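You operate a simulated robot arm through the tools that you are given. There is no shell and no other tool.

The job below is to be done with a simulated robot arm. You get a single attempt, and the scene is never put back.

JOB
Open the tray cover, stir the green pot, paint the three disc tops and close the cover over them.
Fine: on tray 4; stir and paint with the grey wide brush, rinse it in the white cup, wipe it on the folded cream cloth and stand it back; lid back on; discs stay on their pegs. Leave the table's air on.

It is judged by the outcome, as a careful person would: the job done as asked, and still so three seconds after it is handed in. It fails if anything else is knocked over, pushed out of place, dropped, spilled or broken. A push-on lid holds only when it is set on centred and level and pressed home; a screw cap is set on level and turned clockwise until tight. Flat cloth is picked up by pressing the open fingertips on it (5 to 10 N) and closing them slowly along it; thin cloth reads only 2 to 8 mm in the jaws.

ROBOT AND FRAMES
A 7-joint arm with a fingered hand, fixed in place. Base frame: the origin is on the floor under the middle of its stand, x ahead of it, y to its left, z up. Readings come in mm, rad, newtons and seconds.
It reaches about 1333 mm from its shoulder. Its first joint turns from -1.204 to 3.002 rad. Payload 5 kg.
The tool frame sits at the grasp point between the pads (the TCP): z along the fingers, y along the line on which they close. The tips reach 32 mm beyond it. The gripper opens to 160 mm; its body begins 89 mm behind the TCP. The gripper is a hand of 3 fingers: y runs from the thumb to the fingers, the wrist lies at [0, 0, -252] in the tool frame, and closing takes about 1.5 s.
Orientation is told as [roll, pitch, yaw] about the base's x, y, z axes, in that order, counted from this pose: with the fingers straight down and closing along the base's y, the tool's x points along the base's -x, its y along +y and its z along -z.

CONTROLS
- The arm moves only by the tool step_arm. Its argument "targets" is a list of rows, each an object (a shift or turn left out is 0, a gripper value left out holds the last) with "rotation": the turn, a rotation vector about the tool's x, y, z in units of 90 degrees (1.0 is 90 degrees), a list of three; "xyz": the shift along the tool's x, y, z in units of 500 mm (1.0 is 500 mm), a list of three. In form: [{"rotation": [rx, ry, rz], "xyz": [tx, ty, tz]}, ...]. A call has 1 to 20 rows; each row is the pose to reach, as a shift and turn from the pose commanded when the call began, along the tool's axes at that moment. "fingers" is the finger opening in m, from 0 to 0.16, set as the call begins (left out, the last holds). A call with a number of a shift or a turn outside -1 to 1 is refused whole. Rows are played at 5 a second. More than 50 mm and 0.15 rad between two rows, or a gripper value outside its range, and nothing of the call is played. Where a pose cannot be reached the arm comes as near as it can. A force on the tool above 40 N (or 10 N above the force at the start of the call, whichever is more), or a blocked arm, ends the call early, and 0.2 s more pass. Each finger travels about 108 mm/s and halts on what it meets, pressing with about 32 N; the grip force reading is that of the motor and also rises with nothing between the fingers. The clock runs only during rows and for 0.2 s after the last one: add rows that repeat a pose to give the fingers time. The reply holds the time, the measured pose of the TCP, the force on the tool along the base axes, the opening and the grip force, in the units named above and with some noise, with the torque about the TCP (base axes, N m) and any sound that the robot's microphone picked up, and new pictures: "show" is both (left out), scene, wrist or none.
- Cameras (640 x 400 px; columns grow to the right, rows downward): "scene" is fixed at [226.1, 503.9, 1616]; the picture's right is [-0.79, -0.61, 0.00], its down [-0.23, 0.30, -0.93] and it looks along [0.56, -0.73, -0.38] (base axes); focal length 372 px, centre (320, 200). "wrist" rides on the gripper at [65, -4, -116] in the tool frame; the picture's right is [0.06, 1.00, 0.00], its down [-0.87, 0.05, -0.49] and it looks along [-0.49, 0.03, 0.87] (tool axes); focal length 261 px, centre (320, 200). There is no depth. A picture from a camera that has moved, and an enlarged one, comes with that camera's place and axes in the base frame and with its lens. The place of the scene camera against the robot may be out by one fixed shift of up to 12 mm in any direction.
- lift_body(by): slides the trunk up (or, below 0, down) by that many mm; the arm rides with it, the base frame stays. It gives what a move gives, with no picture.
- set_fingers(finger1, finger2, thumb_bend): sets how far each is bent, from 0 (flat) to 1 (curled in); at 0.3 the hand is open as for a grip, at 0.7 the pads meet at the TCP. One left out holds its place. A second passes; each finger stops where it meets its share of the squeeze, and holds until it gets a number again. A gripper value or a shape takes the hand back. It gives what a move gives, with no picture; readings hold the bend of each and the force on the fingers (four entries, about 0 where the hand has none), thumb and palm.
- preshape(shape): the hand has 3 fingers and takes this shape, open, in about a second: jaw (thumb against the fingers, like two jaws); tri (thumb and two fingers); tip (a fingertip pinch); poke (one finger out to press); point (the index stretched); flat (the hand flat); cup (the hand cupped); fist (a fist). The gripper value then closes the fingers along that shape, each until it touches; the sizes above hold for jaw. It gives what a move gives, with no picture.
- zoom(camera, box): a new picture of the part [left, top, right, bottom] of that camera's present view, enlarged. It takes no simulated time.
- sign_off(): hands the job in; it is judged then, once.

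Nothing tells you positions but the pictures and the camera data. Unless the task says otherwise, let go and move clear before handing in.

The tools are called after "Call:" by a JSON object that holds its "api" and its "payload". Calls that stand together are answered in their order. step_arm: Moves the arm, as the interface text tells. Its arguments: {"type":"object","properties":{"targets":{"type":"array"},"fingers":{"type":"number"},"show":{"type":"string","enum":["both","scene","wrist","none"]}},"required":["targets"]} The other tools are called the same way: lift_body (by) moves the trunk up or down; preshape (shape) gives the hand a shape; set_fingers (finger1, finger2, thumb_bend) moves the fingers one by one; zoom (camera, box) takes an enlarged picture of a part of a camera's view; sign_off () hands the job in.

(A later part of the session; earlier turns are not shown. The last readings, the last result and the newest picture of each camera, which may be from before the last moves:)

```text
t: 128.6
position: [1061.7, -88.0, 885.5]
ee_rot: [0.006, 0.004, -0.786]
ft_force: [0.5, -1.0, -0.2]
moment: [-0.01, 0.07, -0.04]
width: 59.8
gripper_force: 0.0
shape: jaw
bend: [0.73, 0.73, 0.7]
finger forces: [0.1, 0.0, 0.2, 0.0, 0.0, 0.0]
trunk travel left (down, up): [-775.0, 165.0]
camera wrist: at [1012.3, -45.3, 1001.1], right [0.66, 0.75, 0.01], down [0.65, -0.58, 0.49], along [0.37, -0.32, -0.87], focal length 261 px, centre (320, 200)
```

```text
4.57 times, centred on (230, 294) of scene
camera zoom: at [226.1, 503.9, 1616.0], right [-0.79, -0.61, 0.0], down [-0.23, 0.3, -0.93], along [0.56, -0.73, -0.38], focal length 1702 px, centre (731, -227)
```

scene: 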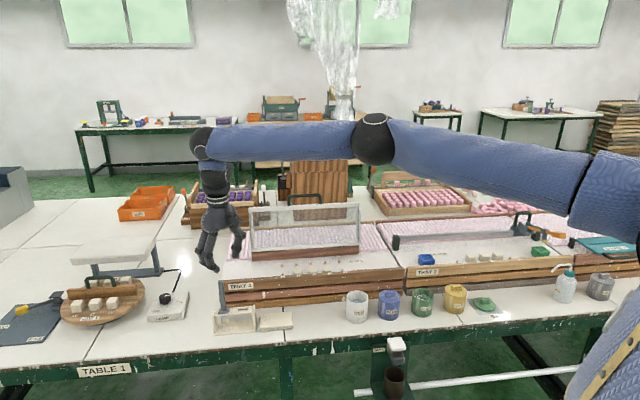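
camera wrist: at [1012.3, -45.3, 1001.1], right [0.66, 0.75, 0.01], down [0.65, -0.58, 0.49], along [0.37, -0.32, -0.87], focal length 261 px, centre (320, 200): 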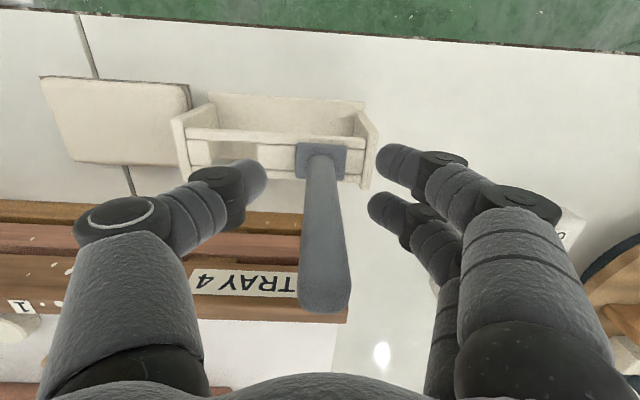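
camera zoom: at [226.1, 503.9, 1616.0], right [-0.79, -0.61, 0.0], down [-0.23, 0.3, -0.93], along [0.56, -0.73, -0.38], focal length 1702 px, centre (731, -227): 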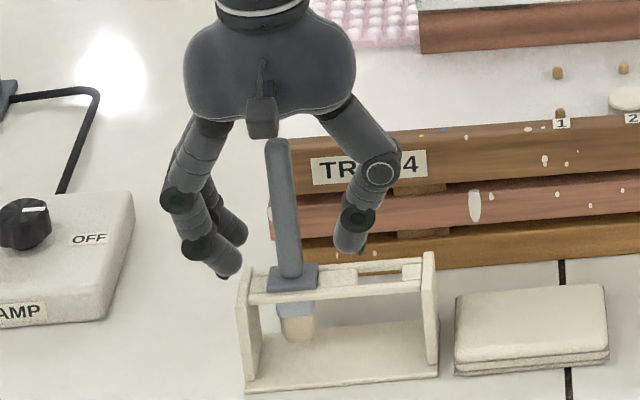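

The handle stands right between the fingertips. Closing the grip.

Call:
{"api": "step_arm", "payload": {"targets": [{"xyz": [0, 0.002, 0]}, {"xyz": [0, 0.002, 0]}, {"xyz": [0, 0.002, 0]}, {"xyz": [0, 0.002, 0]}, {"xyz": [0, 0.002, 0]}, {"xyz": [0, 0.002, 0]}], "fingers": 0.0, "show": "wrist"}}

Call:
{"api": "zoom", "payload": {"camera": "wrist", "box": [200, 100, 440, 250]}}

Call:
{"api": "zoom", "payload": {"camera": "scene", "box": [160, 250, 300, 337]}}

```text
t: 130.0
position: [1062.5, -85.9, 886.3]
ee_rot: [0.008, 0.002, -0.784]
ft_force: [-0.5, -0.7, 2.7]
moment: [0.01, 0.03, 0.02]
width: 5.1
gripper_force: 31.7
shape: jaw
bend: [0.71, 0.72, 0.7]
finger forces: [19.6, 11.4, 0.0, 0.0, 28.2, 0.1]
trunk travel left (down, up): [-775.0, 165.0]
camera wrist: at [1012.1, -44.6, 1001.8], right [0.66, 0.75, 0.01], down [0.65, -0.58, 0.49], along [0.37, -0.32, -0.87], focal length 261 px, centre (320, 200)
```

wrist: 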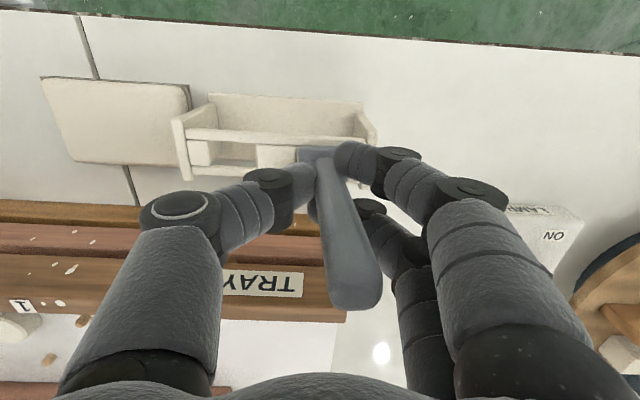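

```text
2.67 times, centred on (320, 175) of wrist
camera zoom: at [1012.1, -44.6, 1001.8], right [0.66, 0.75, 0.01], down [0.65, -0.58, 0.49], along [0.37, -0.32, -0.87], focal length 695 px, centre (320, 267)
```

zoom: 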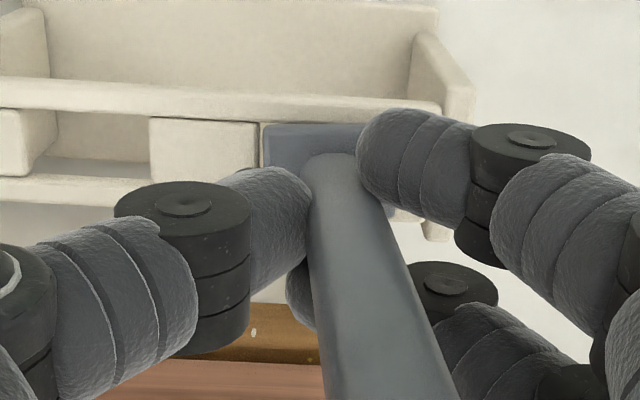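

```text
4.57 times, centred on (230, 294) of scene
camera zoom: at [226.1, 503.9, 1616.0], right [-0.79, -0.61, 0.0], down [-0.23, 0.3, -0.93], along [0.56, -0.73, -0.38], focal length 1702 px, centre (731, -227)
```

zoom: 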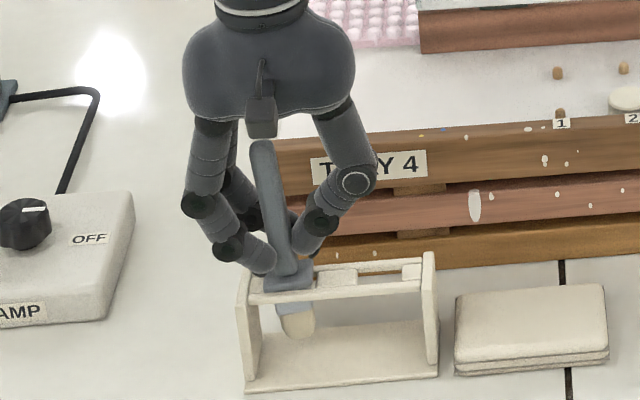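

The handle seats in the groove between the two fingers, which pulled its top about 5 mm to the finger side and tilted it. I'll shift the hand 6 mm back to straighten it while the collar still sits in the stand.

Call:
{"api": "step_arm", "payload": {"targets": [{"xyz": [0, -0.006, 0]}, {"xyz": [0, -0.012, 0]}, {"xyz": [0, -0.012, 0]}], "show": "none"}}

Call:
{"api": "zoom", "payload": {"camera": "scene", "box": [160, 250, 300, 337]}}

Call:
{"api": "zoom", "payload": {"camera": "wrist", "box": [200, 100, 440, 250]}}

```text
t: 130.8
position: [1058.2, -90.8, 886.1]
ee_rot: [0.008, 0.002, -0.786]
ft_force: [0.1, 0.7, 0.7]
moment: [0.14, -0.05, 0.0]
width: 5.1
gripper_force: 31.5
shape: jaw
bend: [0.71, 0.72, 0.7]
finger forces: [20.4, 11.7, 0.1, 0.0, 26.9, 0.0]
trunk travel left (down, up): [-775.0, 165.0]
```

```text
4.57 times, centred on (230, 294) of scene
camera zoom: at [226.1, 503.9, 1616.0], right [-0.79, -0.61, 0.0], down [-0.23, 0.3, -0.93], along [0.56, -0.73, -0.38], focal length 1702 px, centre (731, -227)
```

zoom: 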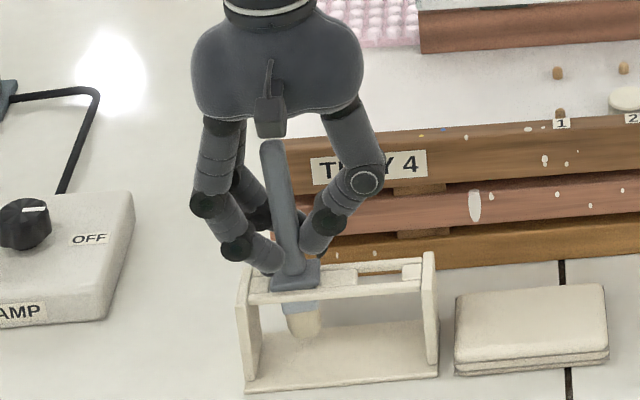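

```text
2.67 times, centred on (320, 175) of wrist
camera zoom: at [1008.3, -48.6, 1001.6], right [0.66, 0.75, 0.01], down [0.65, -0.58, 0.49], along [0.37, -0.32, -0.87], focal length 695 px, centre (320, 267)
```

zoom: 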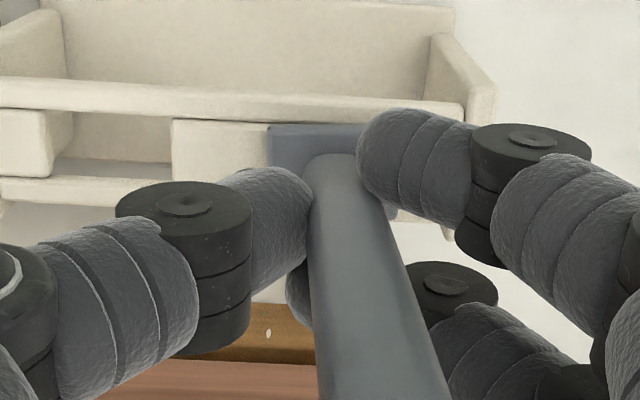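

The tilt is only a few degrees. I'll open briefly so the brush settles upright on its collar, then re-grip from this better-centred position.

Call:
{"api": "step_arm", "payload": {"targets": [{"xyz": [0, 0, 0]}, {"xyz": [0, 0, 0]}, {"xyz": [0, 0, 0]}, {"xyz": [0, 0, 0]}], "fingers": 0.045, "show": "none"}}

Call:
{"api": "zoom", "payload": {"camera": "scene", "box": [160, 250, 300, 337]}}

Call:
{"api": "zoom", "payload": {"camera": "wrist", "box": [200, 100, 440, 250]}}

```text
t: 131.8
position: [1058.3, -90.1, 886.7]
ee_rot: [0.006, 0.001, -0.786]
ft_force: [-1.2, 0.2, 0.4]
moment: [-0.02, 0.0, 0.01]
width: 44.4
gripper_force: 0.1
shape: jaw
bend: [0.73, 0.73, 0.7]
finger forces: [0.2, 0.1, 0.0, 0.0, 0.0, 0.0]
trunk travel left (down, up): [-775.0, 165.0]
```

```text
4.57 times, centred on (230, 294) of scene
camera zoom: at [226.1, 503.9, 1616.0], right [-0.79, -0.61, 0.0], down [-0.23, 0.3, -0.93], along [0.56, -0.73, -0.38], focal length 1702 px, centre (731, -227)
```

zoom: 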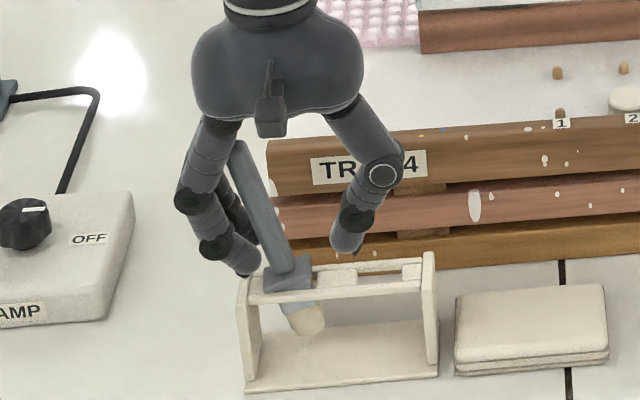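

```text
2.67 times, centred on (320, 175) of wrist
camera zoom: at [1008.4, -48.9, 1001.5], right [0.66, 0.75, 0.01], down [0.65, -0.58, 0.49], along [0.37, -0.32, -0.87], focal length 695 px, centre (320, 267)
```

zoom: 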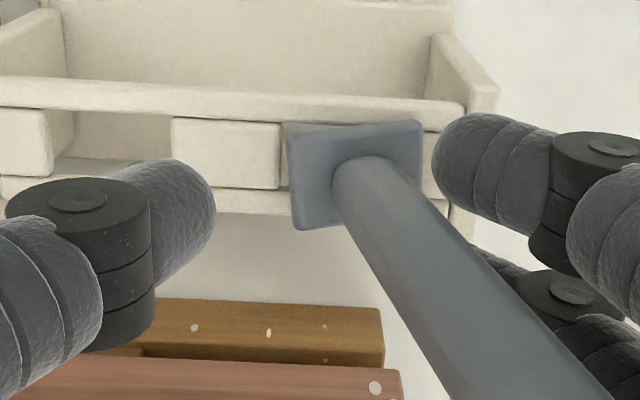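

Opening let the brush lean against the fingers (its collar sits loosely), but the collar is now centred under the grip. I'll close in gentle stages so the fingers bring it upright again.

Call:
{"api": "step_arm", "payload": {"targets": [{"xyz": [0, 0, 0]}, {"xyz": [0, 0, 0]}], "fingers": 0.034, "show": "none"}}

Call:
{"api": "step_arm", "payload": {"targets": [{"xyz": [0, 0, 0]}, {"xyz": [0, 0, 0]}], "fingers": 0.022, "show": "none"}}

Call:
{"api": "zoom", "payload": {"camera": "scene", "box": [160, 250, 300, 337]}}

Call:
{"api": "zoom", "payload": {"camera": "wrist", "box": [200, 100, 440, 250]}}

```text
t: 132.4
position: [1057.9, -91.4, 885.4]
ee_rot: [0.007, 0.003, -0.785]
ft_force: [-0.2, 0.1, 0.6]
moment: [0.07, 0.0, -0.01]
width: 34.5
gripper_force: 0.1
shape: jaw
bend: [0.73, 0.73, 0.7]
finger forces: [0.9, 0.3, 0.0, 0.1, 0.0, 0.0]
trunk travel left (down, up): [-775.0, 165.0]
```

```text
t: 133.0
position: [1059.9, -90.6, 884.7]
ee_rot: [0.006, 0.002, -0.786]
ft_force: [-0.3, 0.6, 0.9]
moment: [0.0, 0.0, 0.01]
width: 22.6
gripper_force: 0.0
shape: jaw
bend: [0.72, 0.72, 0.7]
finger forces: [0.0, 0.0, 0.0, 0.1, 0.1, 0.0]
trunk travel left (down, up): [-775.0, 165.0]
```

```text
4.57 times, centred on (230, 294) of scene
camera zoom: at [226.1, 503.9, 1616.0], right [-0.79, -0.61, 0.0], down [-0.23, 0.3, -0.93], along [0.56, -0.73, -0.38], focal length 1702 px, centre (731, -227)
```

zoom: 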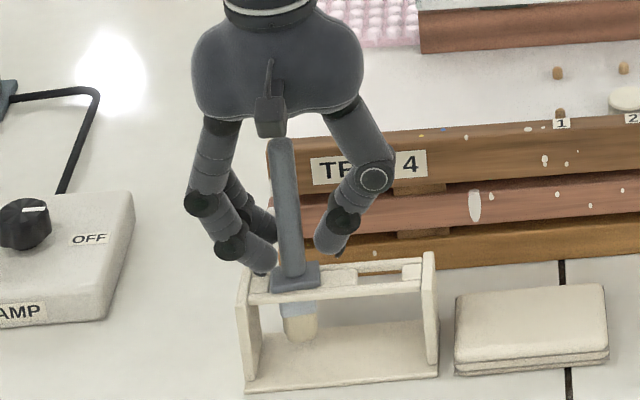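

```text
2.67 times, centred on (320, 175) of wrist
camera zoom: at [1008.4, -48.9, 1001.5], right [0.66, 0.75, 0.01], down [0.65, -0.58, 0.49], along [0.37, -0.32, -0.87], focal length 695 px, centre (320, 267)
```

zoom: 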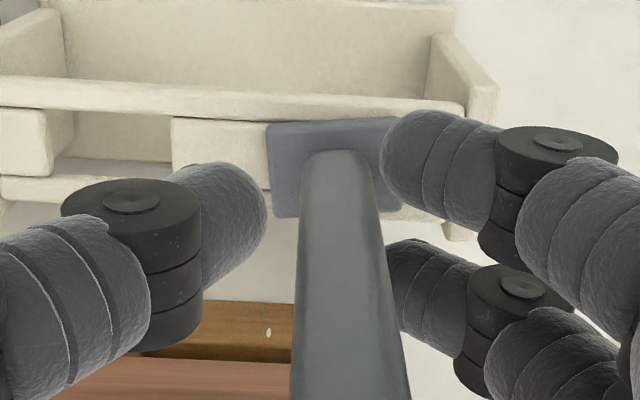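

The brush is upright again between the fingers. Closing fully now.

Call:
{"api": "step_arm", "payload": {"targets": [{"xyz": [0, -0.004, 0]}, {"xyz": [0, -0.006, 0]}, {"xyz": [0, -0.006, 0]}, {"xyz": [0, -0.006, 0]}, {"xyz": [0, -0.006, 0]}], "fingers": 0.0, "show": "none"}}

Call:
{"api": "zoom", "payload": {"camera": "scene", "box": [160, 250, 300, 337]}}

Call:
{"api": "zoom", "payload": {"camera": "wrist", "box": [200, 100, 440, 250]}}

```text
t: 134.2
position: [1056.6, -93.3, 884.2]
ee_rot: [0.007, 0.004, -0.783]
ft_force: [1.4, 4.2, -0.3]
moment: [0.19, -0.04, -0.01]
width: 5.7
gripper_force: 32.0
shape: jaw
bend: [0.71, 0.72, 0.7]
finger forces: [21.5, 11.8, 0.0, 0.1, 25.8, 0.0]
trunk travel left (down, up): [-775.0, 165.0]
```

```text
4.57 times, centred on (230, 294) of scene
camera zoom: at [226.1, 503.9, 1616.0], right [-0.79, -0.61, 0.0], down [-0.23, 0.3, -0.93], along [0.56, -0.73, -0.38], focal length 1702 px, centre (731, -227)
```

zoom: 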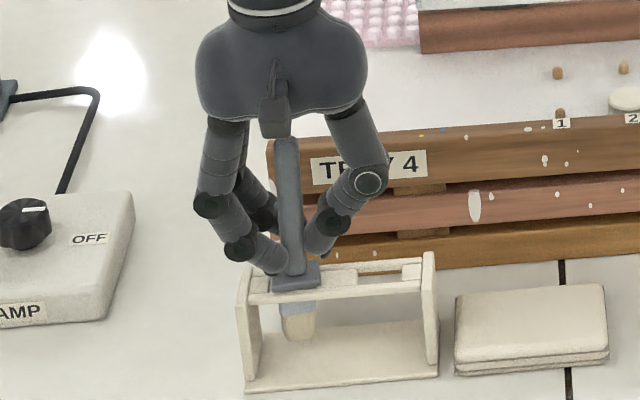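

```text
2.67 times, centred on (320, 175) of wrist
camera zoom: at [1006.4, -50.4, 1001.1], right [0.66, 0.75, 0.01], down [0.65, -0.58, 0.49], along [0.37, -0.32, -0.87], focal length 695 px, centre (320, 267)
```

zoom: 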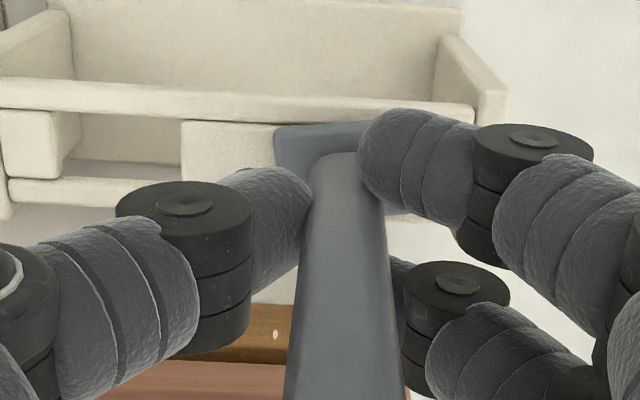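

Now the brush is upright and firmly held (21/12 vs 26 N). I'll note this pose as its home and lift it straight up.

Call:
{"api": "step_arm", "payload": {"targets": [{"xyz": [0, 0, -0.03]}, {"xyz": [0, 0, -0.06]}, {"xyz": [0, 0, -0.09]}, {"xyz": [0, 0, -0.12]}, {"xyz": [0, 0, -0.16]}, {"xyz": [0, 0, -0.2]}, {"xyz": [0, 0, -0.25]}, {"xyz": [0, 0, -0.3]}], "show": "both"}}

Call:
{"api": "zoom", "payload": {"camera": "scene", "box": [160, 220, 300, 307]}}

```text
t: 136.0
position: [1056.0, -94.6, 1036.7]
ee_rot: [0.008, 0.002, -0.785]
ft_force: [-0.2, 0.0, -0.7]
moment: [0.0, -0.02, 0.0]
width: 5.4
gripper_force: 32.0
shape: jaw
bend: [0.71, 0.72, 0.7]
finger forces: [18.7, 12.3, 0.0, 0.0, 26.7, 0.0]
trunk travel left (down, up): [-775.0, 165.0]
camera wrist: at [1005.5, -50.8, 1151.7], right [0.66, 0.75, 0.01], down [0.65, -0.58, 0.49], along [0.37, -0.32, -0.87], focal length 261 px, centre (320, 200)
```

scene: 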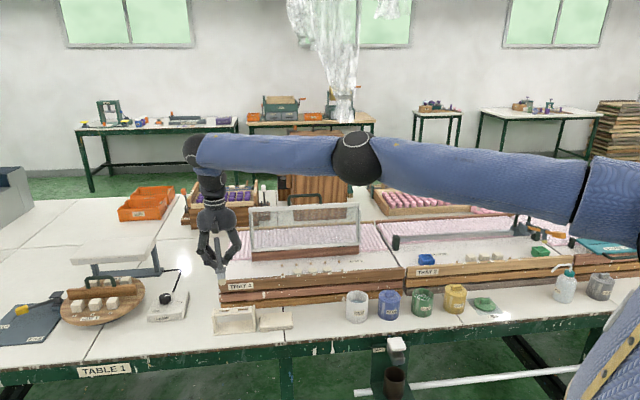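
wrist: 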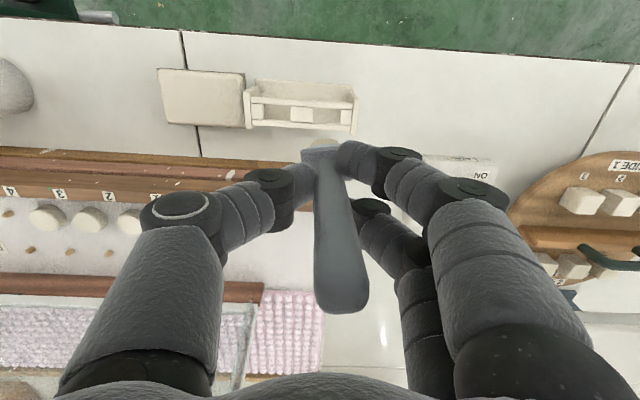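

```text
4.57 times, centred on (230, 264) of scene
camera zoom: at [226.1, 503.9, 1616.0], right [-0.79, -0.61, 0.0], down [-0.23, 0.3, -0.93], along [0.56, -0.73, -0.38], focal length 1702 px, centre (731, -90)
```

zoom: 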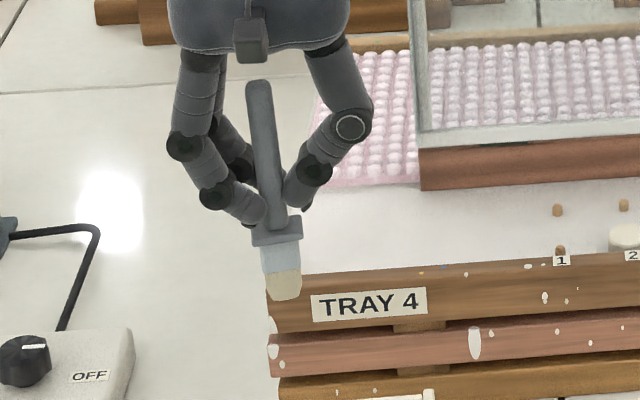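

The brush is lifted cleanly and the stand stayed put. Next I carry it along the front row at this height toward the green pot.

Call:
{"api": "step_arm", "payload": {"targets": [{"xyz": [0, -0.09, 0]}, {"xyz": [0, -0.18, 0]}, {"xyz": [0, -0.27, 0]}, {"xyz": [0, -0.36, 0]}, {"xyz": [0, -0.45, 0]}, {"xyz": [0, -0.54, 0]}, {"xyz": [0, -0.63, 0]}, {"xyz": [0, -0.72, 0]}, {"xyz": [0, -0.81, 0]}, {"xyz": [0, -0.9, 0]}, {"xyz": [0, -0.99, 0]}], "show": "wrist"}}

```text
t: 138.4
position: [705.4, -443.4, 1031.9]
ee_rot: [0.009, 0.003, -0.784]
ft_force: [-0.2, 0.6, -1.1]
moment: [0.01, -0.04, -0.03]
width: 5.0
gripper_force: 32.2
shape: jaw
bend: [0.71, 0.72, 0.71]
finger forces: [17.9, 12.4, 0.0, 0.0, 26.5, 0.0]
trunk travel left (down, up): [-775.0, 165.0]
camera wrist: at [654.8, -402.2, 1148.2], right [0.66, 0.75, 0.01], down [0.65, -0.58, 0.49], along [0.37, -0.32, -0.87], focal length 261 px, centre (320, 200)
```

wrist: 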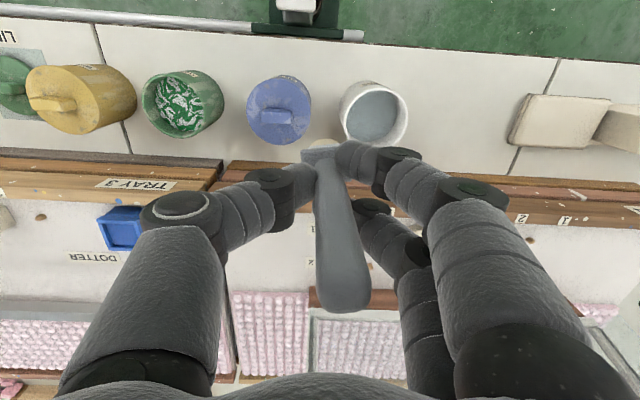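

Call:
{"api": "zoom", "payload": {"camera": "wrist", "box": [100, 40, 420, 240]}}

Call:
{"api": "zoom", "payload": {"camera": "wrist", "box": [0, 30, 240, 180]}}

Call:
{"api": "zoom", "payload": {"camera": "scene", "box": [330, 200, 490, 320]}}

```text
2.00 times, centred on (260, 140) of wrist
camera zoom: at [654.8, -402.2, 1148.2], right [0.66, 0.75, 0.01], down [0.65, -0.58, 0.49], along [0.37, -0.32, -0.87], focal length 521 px, centre (440, 320)
```

zoom: 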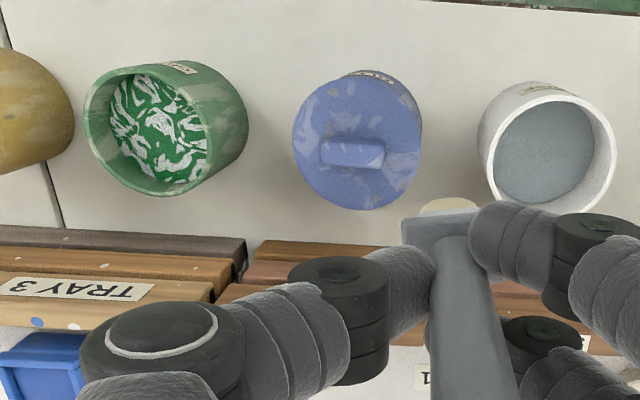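

```text
2.67 times, centred on (120, 105) of wrist
camera zoom: at [654.8, -402.2, 1148.2], right [0.66, 0.75, 0.01], down [0.65, -0.58, 0.49], along [0.37, -0.32, -0.87], focal length 695 px, centre (853, 453)
```

zoom: 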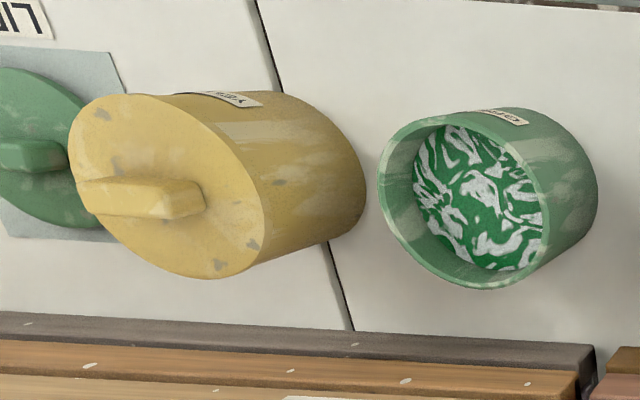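

```text
3.33 times, centred on (410, 260) of scene
camera zoom: at [226.1, 503.9, 1616.0], right [-0.79, -0.61, 0.0], down [-0.23, 0.3, -0.93], along [0.56, -0.73, -0.38], focal length 1241 px, centre (20, 0)
```

zoom: 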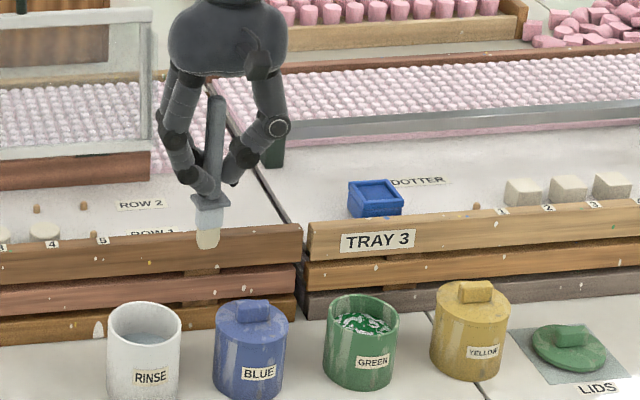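

I can see the streaky (settled) green paint. I'll move closer, just short of the green pot, to measure its rim accurately.

Call:
{"api": "step_arm", "payload": {"targets": [{"xyz": [0, -0.08, 0]}, {"xyz": [0, -0.16, 0]}, {"xyz": [0, -0.23, 0]}], "show": "wrist"}}

Call:
{"api": "zoom", "payload": {"camera": "wrist", "box": [180, 60, 420, 210]}}

```text
t: 139.2
position: [623.3, -527.9, 1031.6]
ee_rot: [0.009, 0.002, -0.784]
ft_force: [-0.5, 0.0, 0.5]
moment: [0.02, -0.02, 0.05]
width: 5.2
gripper_force: 32.0
shape: jaw
bend: [0.71, 0.72, 0.71]
finger forces: [17.8, 12.3, 0.0, 0.0, 26.6, 0.1]
trunk travel left (down, up): [-775.0, 165.0]
camera wrist: at [573.5, -485.4, 1148.2], right [0.66, 0.75, 0.01], down [0.65, -0.58, 0.49], along [0.37, -0.32, -0.87], focal length 261 px, centre (320, 200)
```

wrist: 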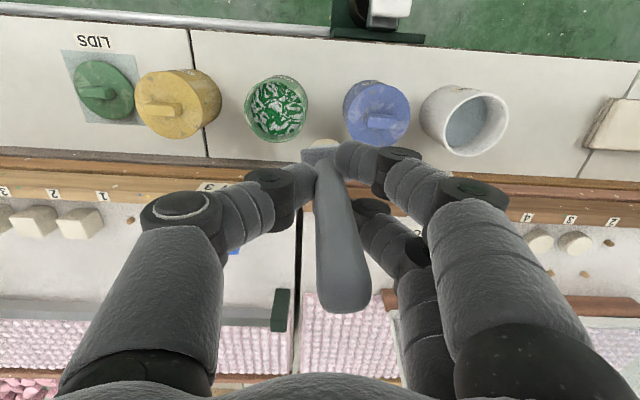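

```text
2.67 times, centred on (300, 135) of wrist
camera zoom: at [573.5, -485.4, 1148.2], right [0.66, 0.75, 0.01], down [0.65, -0.58, 0.49], along [0.37, -0.32, -0.87], focal length 695 px, centre (373, 373)
```

zoom: 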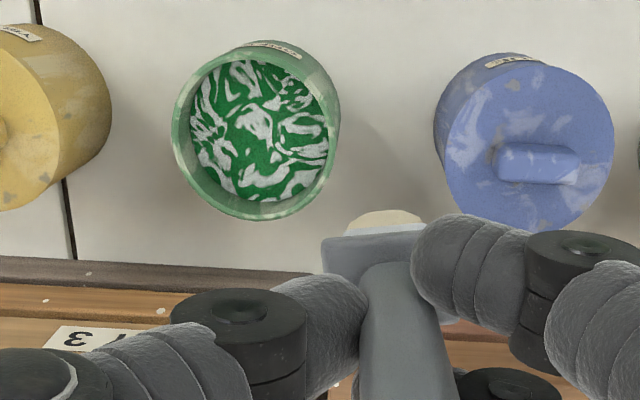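

Rim centre of the green pot: p≈14.4, q≈809.4, z≈835 (71 mm wide, paint ~20 mm below the rim). I'll move the brush over it and check the alignment before dipping.

Call:
{"api": "step_arm", "payload": {"targets": [{"xyz": [0.0096, -0.056, 0]}, {"xyz": [0.0192, -0.111, 0]}, {"xyz": [0.0192, -0.111, 0.06]}, {"xyz": [0.0192, -0.111, 0.1]}], "show": "wrist"}}

Call:
{"api": "zoom", "payload": {"camera": "scene", "box": [370, 230, 470, 320]}}

Call:
{"api": "zoom", "payload": {"camera": "wrist", "box": [220, 60, 420, 185]}}

```text
t: 140.2
position: [577.2, -558.5, 979.6]
ee_rot: [0.01, 0.002, -0.787]
ft_force: [-0.7, -0.6, 0.2]
moment: [0.03, -0.03, 0.03]
width: 5.3
gripper_force: 31.8
shape: jaw
bend: [0.71, 0.72, 0.71]
finger forces: [17.9, 12.6, 0.1, 0.0, 26.4, 0.0]
trunk travel left (down, up): [-775.0, 165.0]
camera wrist: at [527.7, -516.3, 1095.3], right [0.66, 0.75, 0.01], down [0.65, -0.58, 0.49], along [0.37, -0.32, -0.87], focal length 261 px, centre (320, 200)
```

wrist: 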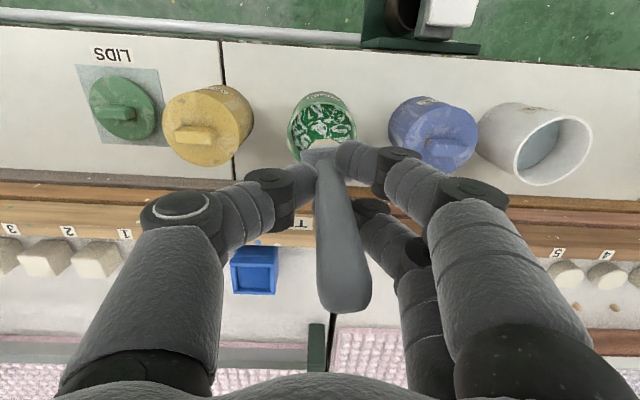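

```text
4.44 times, centred on (420, 275) of scene
camera zoom: at [226.1, 503.9, 1616.0], right [-0.79, -0.61, 0.0], down [-0.23, 0.3, -0.93], along [0.56, -0.73, -0.38], focal length 1655 px, centre (-124, -133)
```

zoom: 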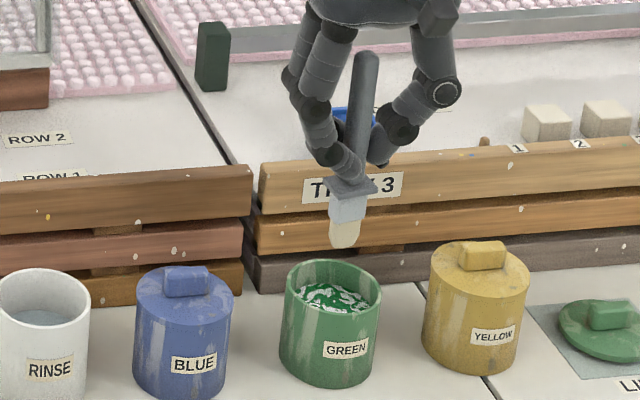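

```text
3.20 times, centred on (320, 122) of wrist
camera zoom: at [527.7, -516.3, 1095.3], right [0.66, 0.75, 0.01], down [0.65, -0.58, 0.49], along [0.37, -0.32, -0.87], focal length 834 px, centre (320, 448)
```

zoom: 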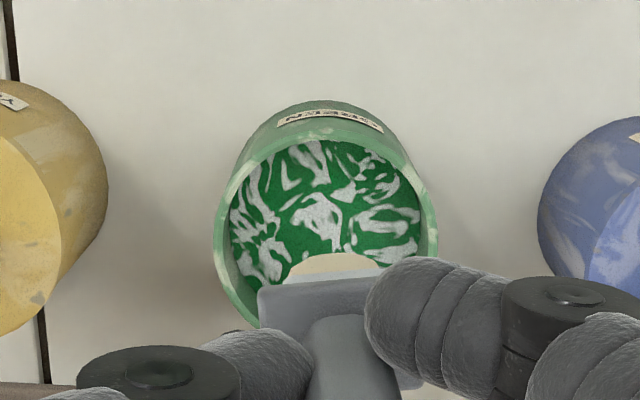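

The brush hangs vertically over the green pot, within 2–3 mm of centre. I'll lower it so the bristles dip about 20 mm into the paint with the collar staying above the rim.

Call:
{"api": "step_arm", "payload": {"targets": [{"xyz": [0.004, -0.003, 0.04]}, {"xyz": [0.004, -0.003, 0.08]}, {"xyz": [0.004, -0.003, 0.11]}, {"xyz": [0.004, -0.003, 0.14]}], "show": "none"}}

Call:
{"api": "zoom", "payload": {"camera": "scene", "box": [370, 230, 470, 320]}}

Call:
{"api": "zoom", "payload": {"camera": "wrist", "box": [220, 60, 420, 185]}}

```text
t: 141.2
position: [575.9, -558.4, 909.9]
ee_rot: [0.009, 0.003, -0.786]
ft_force: [-0.7, 0.2, 0.0]
moment: [0.03, 0.02, 0.0]
width: 5.2
gripper_force: 31.7
shape: jaw
bend: [0.71, 0.72, 0.71]
finger forces: [18.0, 13.0, 0.0, 0.0, 26.4, 0.0]
trunk travel left (down, up): [-775.0, 165.0]
```

```text
4.44 times, centred on (420, 275) of scene
camera zoom: at [226.1, 503.9, 1616.0], right [-0.79, -0.61, 0.0], down [-0.23, 0.3, -0.93], along [0.56, -0.73, -0.38], focal length 1655 px, centre (-124, -133)
```

zoom: 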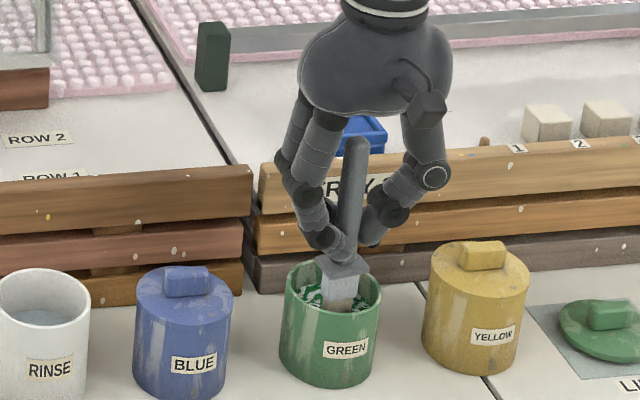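

```text
3.20 times, centred on (320, 122) of wrist
camera zoom: at [525.7, -514.8, 1025.6], right [0.66, 0.75, 0.01], down [0.65, -0.58, 0.49], along [0.37, -0.32, -0.87], focal length 834 px, centre (320, 448)
```

zoom: 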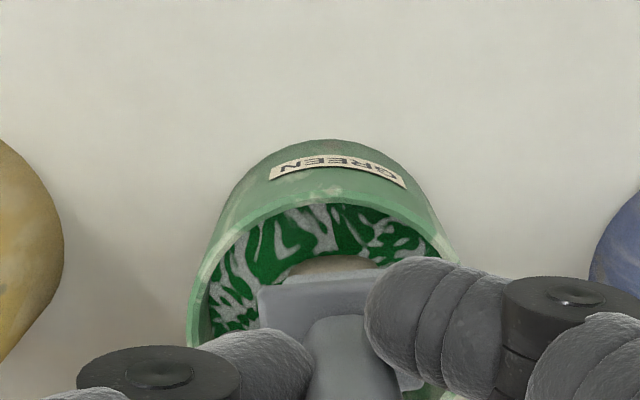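

The bristles are in the paint and the collar is above the rim. Now stirring in circles of about 9 mm radius.

Call:
{"api": "step_arm", "payload": {"targets": [{"xyz": [0.018, 0, 0.006]}, {"xyz": [0.0127, 0.0127, 0.006]}, {"xyz": [0, 0.018, 0.006]}, {"xyz": [-0.0127, 0.0127, 0.006]}, {"xyz": [-0.018, 0, 0.006]}, {"xyz": [-0.0127, -0.0127, 0.006]}, {"xyz": [0, -0.018, 0.006]}, {"xyz": [0.0127, -0.0127, 0.006]}, {"xyz": [0.018, 0, 0.006]}, {"xyz": [0.0127, 0.0127, 0.006]}, {"xyz": [0, 0.018, 0.006]}, {"xyz": [-0.0127, 0.0127, 0.006]}, {"xyz": [-0.018, 0, 0.006]}, {"xyz": [-0.0127, -0.0127, 0.006]}, {"xyz": [0, -0.018, 0.006]}, {"xyz": [0.0127, -0.0127, 0.006]}, {"xyz": [0.018, 0, 0.006]}, {"xyz": [0.0127, 0.0127, 0.006]}, {"xyz": [0, 0.018, 0.006]}, {"xyz": [0, 0, 0.006]}], "show": "none"}}

Call:
{"api": "zoom", "payload": {"camera": "wrist", "box": [220, 60, 420, 185]}}

Call:
{"api": "zoom", "payload": {"camera": "scene", "box": [370, 230, 470, 320]}}

```text
t: 145.4
position: [576.1, -557.9, 909.0]
ee_rot: [0.007, 0.002, -0.785]
ft_force: [-0.6, -0.7, -0.1]
moment: [-0.02, -0.02, -0.02]
width: 5.1
gripper_force: 32.3
shape: jaw
bend: [0.71, 0.72, 0.71]
finger forces: [18.1, 13.4, 0.1, 0.0, 26.2, 0.0]
trunk travel left (down, up): [-775.0, 165.0]
```

```text
3.20 times, centred on (320, 122) of wrist
camera zoom: at [525.3, -515.0, 1024.1], right [0.66, 0.75, 0.01], down [0.65, -0.58, 0.49], along [0.37, -0.32, -0.87], focal length 834 px, centre (320, 448)
```

zoom: 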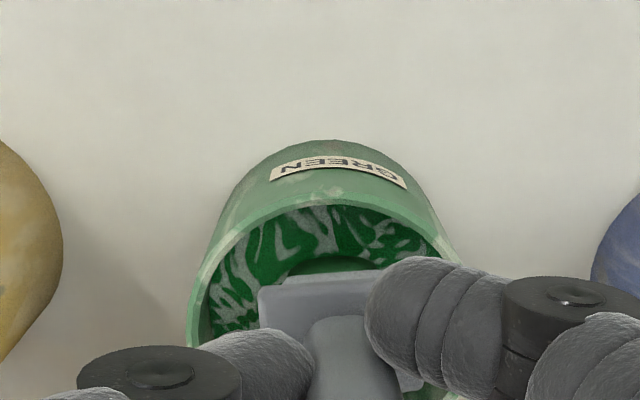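

```text
4.44 times, centred on (420, 275) of scene
camera zoom: at [226.1, 503.9, 1616.0], right [-0.79, -0.61, 0.0], down [-0.23, 0.3, -0.93], along [0.56, -0.73, -0.38], focal length 1655 px, centre (-124, -133)
```

zoom: 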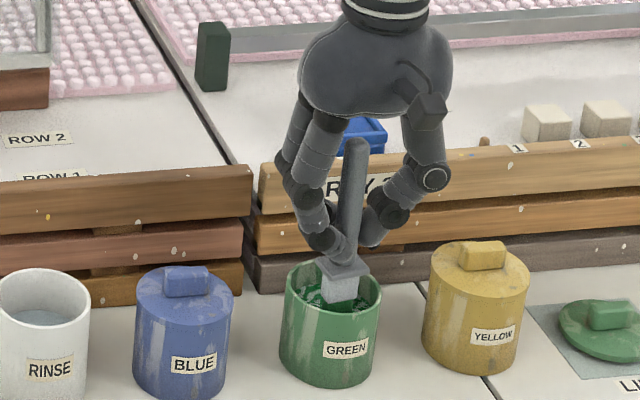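

The streaks are fading; stirring on with slightly wider circles.

Call:
{"api": "step_arm", "payload": {"targets": [{"xyz": [0.022, 0, 0.004]}, {"xyz": [0.0156, 0.0156, 0.004]}, {"xyz": [0, 0.022, 0.004]}, {"xyz": [-0.0156, 0.0156, 0.004]}, {"xyz": [-0.022, 0, 0.004]}, {"xyz": [-0.0156, -0.0156, 0.004]}, {"xyz": [0, -0.022, 0.004]}, {"xyz": [0.0156, -0.0156, 0.004]}, {"xyz": [0.022, 0, 0.004]}, {"xyz": [0.0156, 0.0156, 0.004]}, {"xyz": [0, 0.022, 0.004]}, {"xyz": [-0.0156, 0.0156, 0.004]}, {"xyz": [-0.022, 0, 0.004]}, {"xyz": [-0.0156, -0.0156, 0.004]}, {"xyz": [0, -0.022, 0.004]}, {"xyz": [0.0156, -0.0156, 0.004]}, {"xyz": [0.022, 0, 0.004]}, {"xyz": [0.0156, 0.0156, 0.004]}, {"xyz": [0, 0.022, 0.004]}, {"xyz": [0, 0, 0.004]}], "show": "none"}}

Call:
{"api": "step_arm", "payload": {"targets": [{"xyz": [0.022, 0, 0]}, {"xyz": [0.0156, -0.0156, 0]}, {"xyz": [0, -0.022, 0]}, {"xyz": [-0.0156, -0.0156, 0]}, {"xyz": [-0.022, 0, 0]}, {"xyz": [-0.0156, 0.0156, 0]}, {"xyz": [0, 0.022, 0]}, {"xyz": [0.0156, 0.0156, 0]}, {"xyz": [0.022, 0, 0]}, {"xyz": [0.0156, -0.0156, 0]}, {"xyz": [0, -0.022, 0]}, {"xyz": [-0.0156, -0.0156, 0]}, {"xyz": [-0.022, 0, 0]}, {"xyz": [-0.0156, 0.0156, 0]}, {"xyz": [0, 0.022, 0]}, {"xyz": [0.0156, 0.0156, 0]}, {"xyz": [0.022, 0, 0]}, {"xyz": [0.0156, -0.0156, 0]}, {"xyz": [0, -0.022, 0]}, {"xyz": [0, 0, 0]}], "show": "none"}}

Call:
{"api": "zoom", "payload": {"camera": "wrist", "box": [220, 60, 420, 185]}}

Call:
{"api": "zoom", "payload": {"camera": "scene", "box": [370, 230, 470, 320]}}

```text
t: 149.6
position: [574.3, -556.5, 907.1]
ee_rot: [0.008, 0.001, -0.785]
ft_force: [0.5, 0.6, 0.2]
moment: [0.0, -0.04, -0.01]
width: 5.2
gripper_force: 31.8
shape: jaw
bend: [0.71, 0.72, 0.71]
finger forces: [16.9, 14.3, 0.0, 0.0, 26.4, 0.0]
trunk travel left (down, up): [-775.0, 165.0]
```

```text
t: 153.8
position: [576.5, -557.2, 906.8]
ee_rot: [0.007, 0.004, -0.786]
ft_force: [-0.9, 0.8, 0.8]
moment: [-0.03, 0.03, 0.02]
width: 5.2
gripper_force: 31.7
shape: jaw
bend: [0.71, 0.72, 0.71]
finger forces: [17.5, 14.8, 0.0, 0.1, 26.2, 0.0]
trunk travel left (down, up): [-775.0, 165.0]
```

```text
3.20 times, centred on (320, 122) of wrist
camera zoom: at [526.6, -514.0, 1021.2], right [0.66, 0.75, 0.01], down [0.65, -0.58, 0.49], along [0.37, -0.32, -0.87], focal length 834 px, centre (320, 448)
```

zoom: 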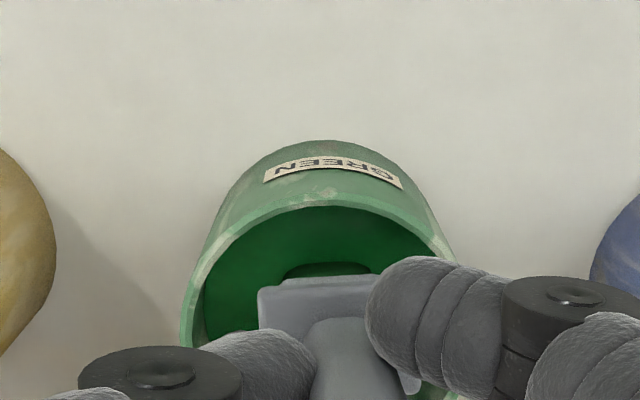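

```text
4.44 times, centred on (420, 275) of scene
camera zoom: at [226.1, 503.9, 1616.0], right [-0.79, -0.61, 0.0], down [-0.23, 0.3, -0.93], along [0.56, -0.73, -0.38], focal length 1655 px, centre (-124, -133)
```

zoom: 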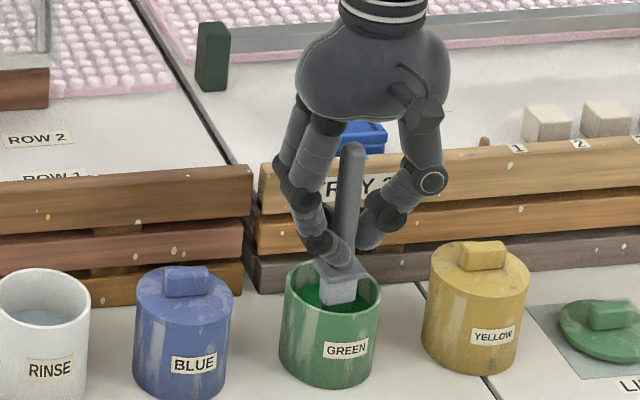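

The paint is now evenly green. I'll lift the bristles just clear of the surface and let them drain inside the pot for a moment, then raise.

Call:
{"api": "step_arm", "payload": {"targets": [{"xyz": [0, 0, -0.03]}, {"xyz": [0, 0, -0.06]}, {"xyz": [0, 0, -0.06]}, {"xyz": [0, 0, -0.06]}, {"xyz": [0, 0, -0.06]}, {"xyz": [0, 0, -0.06]}, {"xyz": [0, 0, -0.06]}, {"xyz": [0, 0, -0.06]}, {"xyz": [0, 0, -0.06]}, {"xyz": [0, 0, -0.1]}, {"xyz": [0, 0, -0.15]}, {"xyz": [0, 0, -0.2]}, {"xyz": [0, 0, -0.26]}, {"xyz": [0, 0, -0.32]}], "show": "wrist"}}

Call:
{"api": "zoom", "payload": {"camera": "scene", "box": [370, 210, 470, 300]}}

```text
t: 157.0
position: [531.4, -558.1, 1005.5]
ee_rot: [-0.08, 0.092, -0.788]
ft_force: [-0.2, 1.4, 0.1]
moment: [-0.01, -0.02, -0.03]
width: 4.9
gripper_force: 31.9
shape: jaw
bend: [0.71, 0.72, 0.71]
finger forces: [17.7, 16.8, 0.0, 0.0, 26.1, 0.1]
trunk travel left (down, up): [-775.0, 165.0]
stopped in row 14: the arm was blocked; the commanded pose is now the measured one
camera wrist: at [496.6, -515.7, 1125.9], right [0.66, 0.75, -0.08], down [0.71, -0.58, 0.4], along [0.26, -0.32, -0.91], focal length 261 px, centre (320, 200)
```

wrist: 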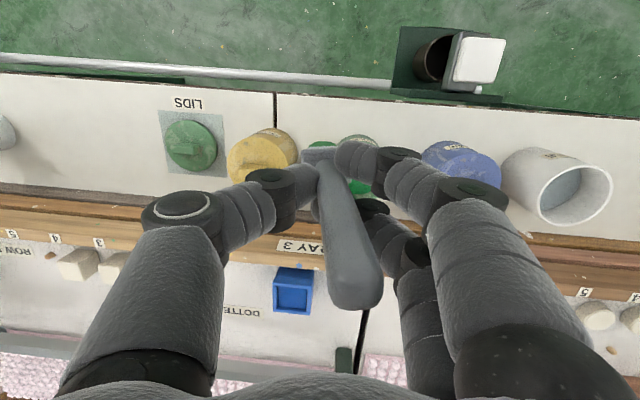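

```text
4.44 times, centred on (420, 255) of scene
camera zoom: at [226.1, 503.9, 1616.0], right [-0.79, -0.61, 0.0], down [-0.23, 0.3, -0.93], along [0.56, -0.73, -0.38], focal length 1655 px, centre (-124, -44)
```

zoom: 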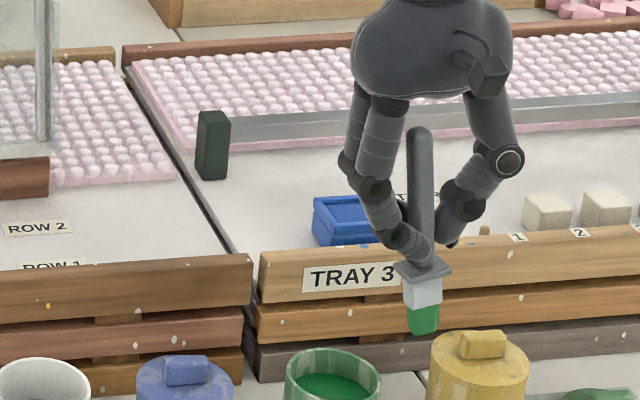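

The arm hit a limit at the top of that lift and shifted ~45 mm toward me with a slight tilt; the loaded brush is still clear of everything. I'll level the hand first, staying at this height.

Call:
{"api": "step_arm", "payload": {"targets": [{"xyz": [0, 0, 0], "rotation": [-0.027, -0.027, 0]}, {"xyz": [0, 0, 0], "rotation": [-0.0547, -0.0547, 0]}, {"xyz": [0, 0, 0], "rotation": [-0.0547, -0.0547, 0]}], "show": "none"}}

Call:
{"api": "zoom", "payload": {"camera": "scene", "box": [560, 0, 640, 400]}}

```text
t: 157.8
position: [533.2, -559.0, 1004.0]
ee_rot: [0.005, 0.004, -0.786]
ft_force: [-0.4, 0.6, -0.2]
moment: [-0.02, -0.01, 0.03]
width: 4.9
gripper_force: 31.8
shape: jaw
bend: [0.71, 0.72, 0.71]
finger forces: [17.3, 17.4, 0.1, 0.0, 25.6, 0.0]
trunk travel left (down, up): [-775.0, 165.0]
```

```text
1.00 times, centred on (600, 200) of scene (not enlarged: the box is as wide or as high as the picture)
camera zoom: at [226.1, 503.9, 1616.0], right [-0.79, -0.61, 0.0], down [-0.23, 0.3, -0.93], along [0.56, -0.73, -0.38], focal length 372 px, centre (40, 200)
```

zoom: 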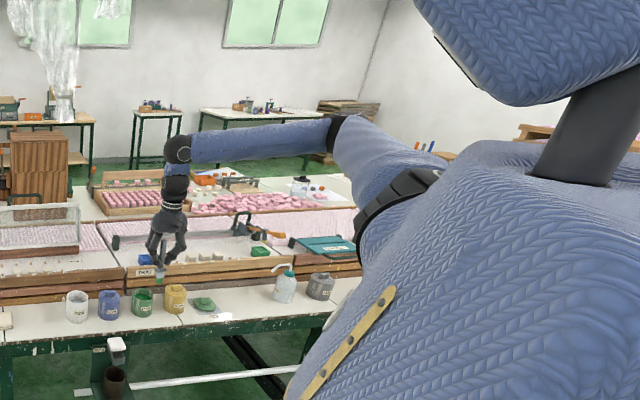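

Level again. The elbow was close to the shoulder's singular direction here, so I'll first move along the row to the right-hand side (toward tray 4) before raising.

Call:
{"api": "step_arm", "payload": {"targets": [{"xyz": [-0.006, 0.06, -0.002]}, {"xyz": [-0.012, 0.12, -0.004]}, {"xyz": [-0.02, 0.18, -0.008]}, {"xyz": [-0.028, 0.24, -0.012]}, {"xyz": [-0.036, 0.3, -0.018]}, {"xyz": [-0.044, 0.36, -0.024]}, {"xyz": [-0.05, 0.42, -0.03]}, {"xyz": [-0.056, 0.48, -0.05]}, {"xyz": [-0.06, 0.54, -0.08]}], "show": "none"}}

Call:
{"api": "zoom", "payload": {"camera": "scene", "box": [560, 0, 640, 400]}}

```text
t: 159.8
position: [746.6, -389.0, 1045.2]
ee_rot: [0.004, 0.007, -0.787]
ft_force: [-0.4, 1.4, -0.7]
moment: [0.0, 0.01, 0.0]
width: 4.5
gripper_force: 32.0
shape: jaw
bend: [0.71, 0.72, 0.71]
finger forces: [17.1, 17.2, 0.0, 0.0, 25.7, 0.0]
trunk travel left (down, up): [-775.0, 165.0]
```

```text
1.00 times, centred on (600, 200) of scene (not enlarged: the box is as wide or as high as the picture)
camera zoom: at [226.1, 503.9, 1616.0], right [-0.79, -0.61, 0.0], down [-0.23, 0.3, -0.93], along [0.56, -0.73, -0.38], focal length 372 px, centre (40, 200)
```

zoom: 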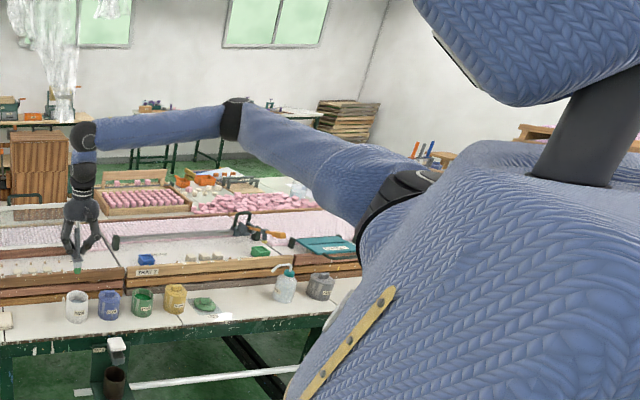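

I want to be sure the arm has not flipped branches again, so I test the reach toward larger p here (free air in front of the table).

Call:
{"api": "step_arm", "payload": {"targets": [{"xyz": [0.01, 0.06, 0]}, {"xyz": [0.02, 0.12, 0]}, {"xyz": [0.03, 0.18, 0]}, {"xyz": [0.04, 0.24, 0]}, {"xyz": [0.05, 0.3, 0]}, {"xyz": [0.06, 0.36, 0]}, {"xyz": [0.07, 0.42, 0]}, {"xyz": [0.08, 0.48, 0]}, {"xyz": [0.08, 0.54, 0]}], "show": "none"}}

Call:
{"api": "zoom", "payload": {"camera": "scene", "box": [560, 0, 640, 400]}}

```text
t: 161.8
position: [907.5, -168.5, 1045.5]
ee_rot: [0.003, 0.005, -0.787]
ft_force: [0.5, -0.4, -0.3]
moment: [-0.03, 0.03, 0.01]
width: 4.8
gripper_force: 32.0
shape: jaw
bend: [0.71, 0.72, 0.71]
finger forces: [16.9, 17.4, 0.0, 0.0, 25.4, 0.1]
trunk travel left (down, up): [-775.0, 165.0]
```

```text
1.00 times, centred on (600, 200) of scene (not enlarged: the box is as wide or as high as the picture)
camera zoom: at [226.1, 503.9, 1616.0], right [-0.79, -0.61, 0.0], down [-0.23, 0.3, -0.93], along [0.56, -0.73, -0.38], focal length 372 px, centre (40, 200)
```

zoom: 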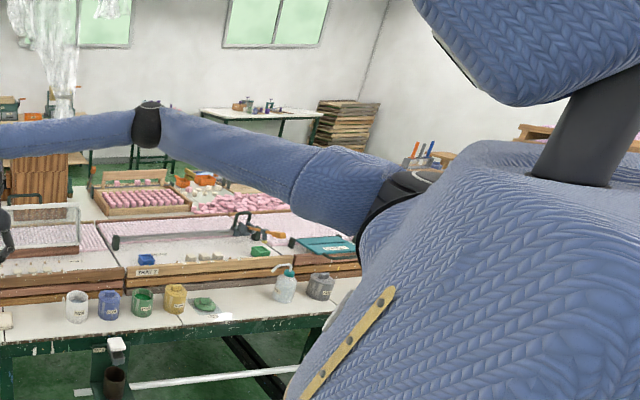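

The arm is still in the good posture. Now to the discs: approach over tray 4's front, with the bristles ~50 mm above the rail.

Call:
{"api": "step_arm", "payload": {"targets": [{"xyz": [-0.04, -0.046, 0]}, {"xyz": [-0.08, -0.092, 0]}, {"xyz": [-0.12, -0.138, 0]}, {"xyz": [-0.16, -0.184, 0]}, {"xyz": [-0.2, -0.23, 0]}, {"xyz": [-0.25, -0.276, 0]}, {"xyz": [-0.3, -0.276, 0]}], "show": "wrist"}}

Call:
{"api": "zoom", "payload": {"camera": "wrist", "box": [200, 60, 440, 210]}}

Call:
{"api": "zoom", "payload": {"camera": "scene", "box": [250, 200, 390, 287]}}

```text
t: 163.4
position: [916.3, -375.2, 1043.5]
ee_rot: [0.003, 0.006, -0.786]
ft_force: [0.6, 0.2, -0.5]
moment: [-0.02, 0.05, -0.03]
width: 4.4
gripper_force: 32.4
shape: jaw
bend: [0.71, 0.72, 0.71]
finger forces: [16.8, 17.6, 0.0, 0.0, 25.4, 0.1]
trunk travel left (down, up): [-775.0, 165.0]
camera wrist: at [867.0, -331.4, 1160.4], right [0.66, 0.75, 0.0], down [0.65, -0.58, 0.49], along [0.37, -0.32, -0.87], focal length 261 px, centre (320, 200)
```

wrist: 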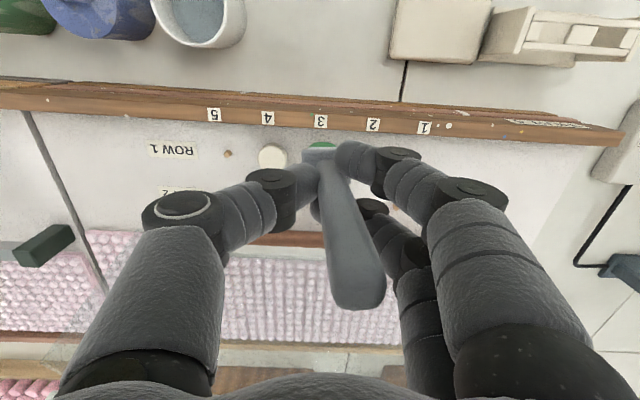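

```text
2.67 times, centred on (320, 135) of wrist
camera zoom: at [867.0, -331.4, 1160.4], right [0.66, 0.75, 0.0], down [0.65, -0.58, 0.49], along [0.37, -0.32, -0.87], focal length 695 px, centre (320, 373)
```

zoom: 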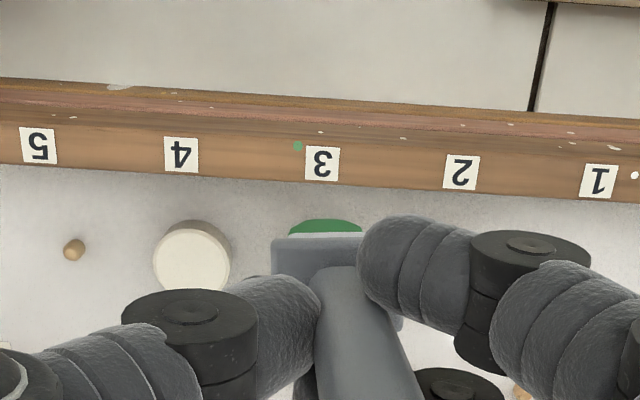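

```text
4.57 times, centred on (320, 244) of scene
camera zoom: at [226.1, 503.9, 1616.0], right [-0.79, -0.61, 0.0], down [-0.23, 0.3, -0.93], along [0.56, -0.73, -0.38], focal length 1702 px, centre (320, 1)
```

zoom: 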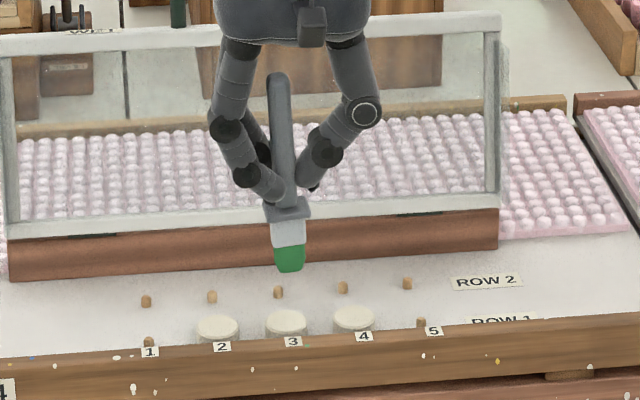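

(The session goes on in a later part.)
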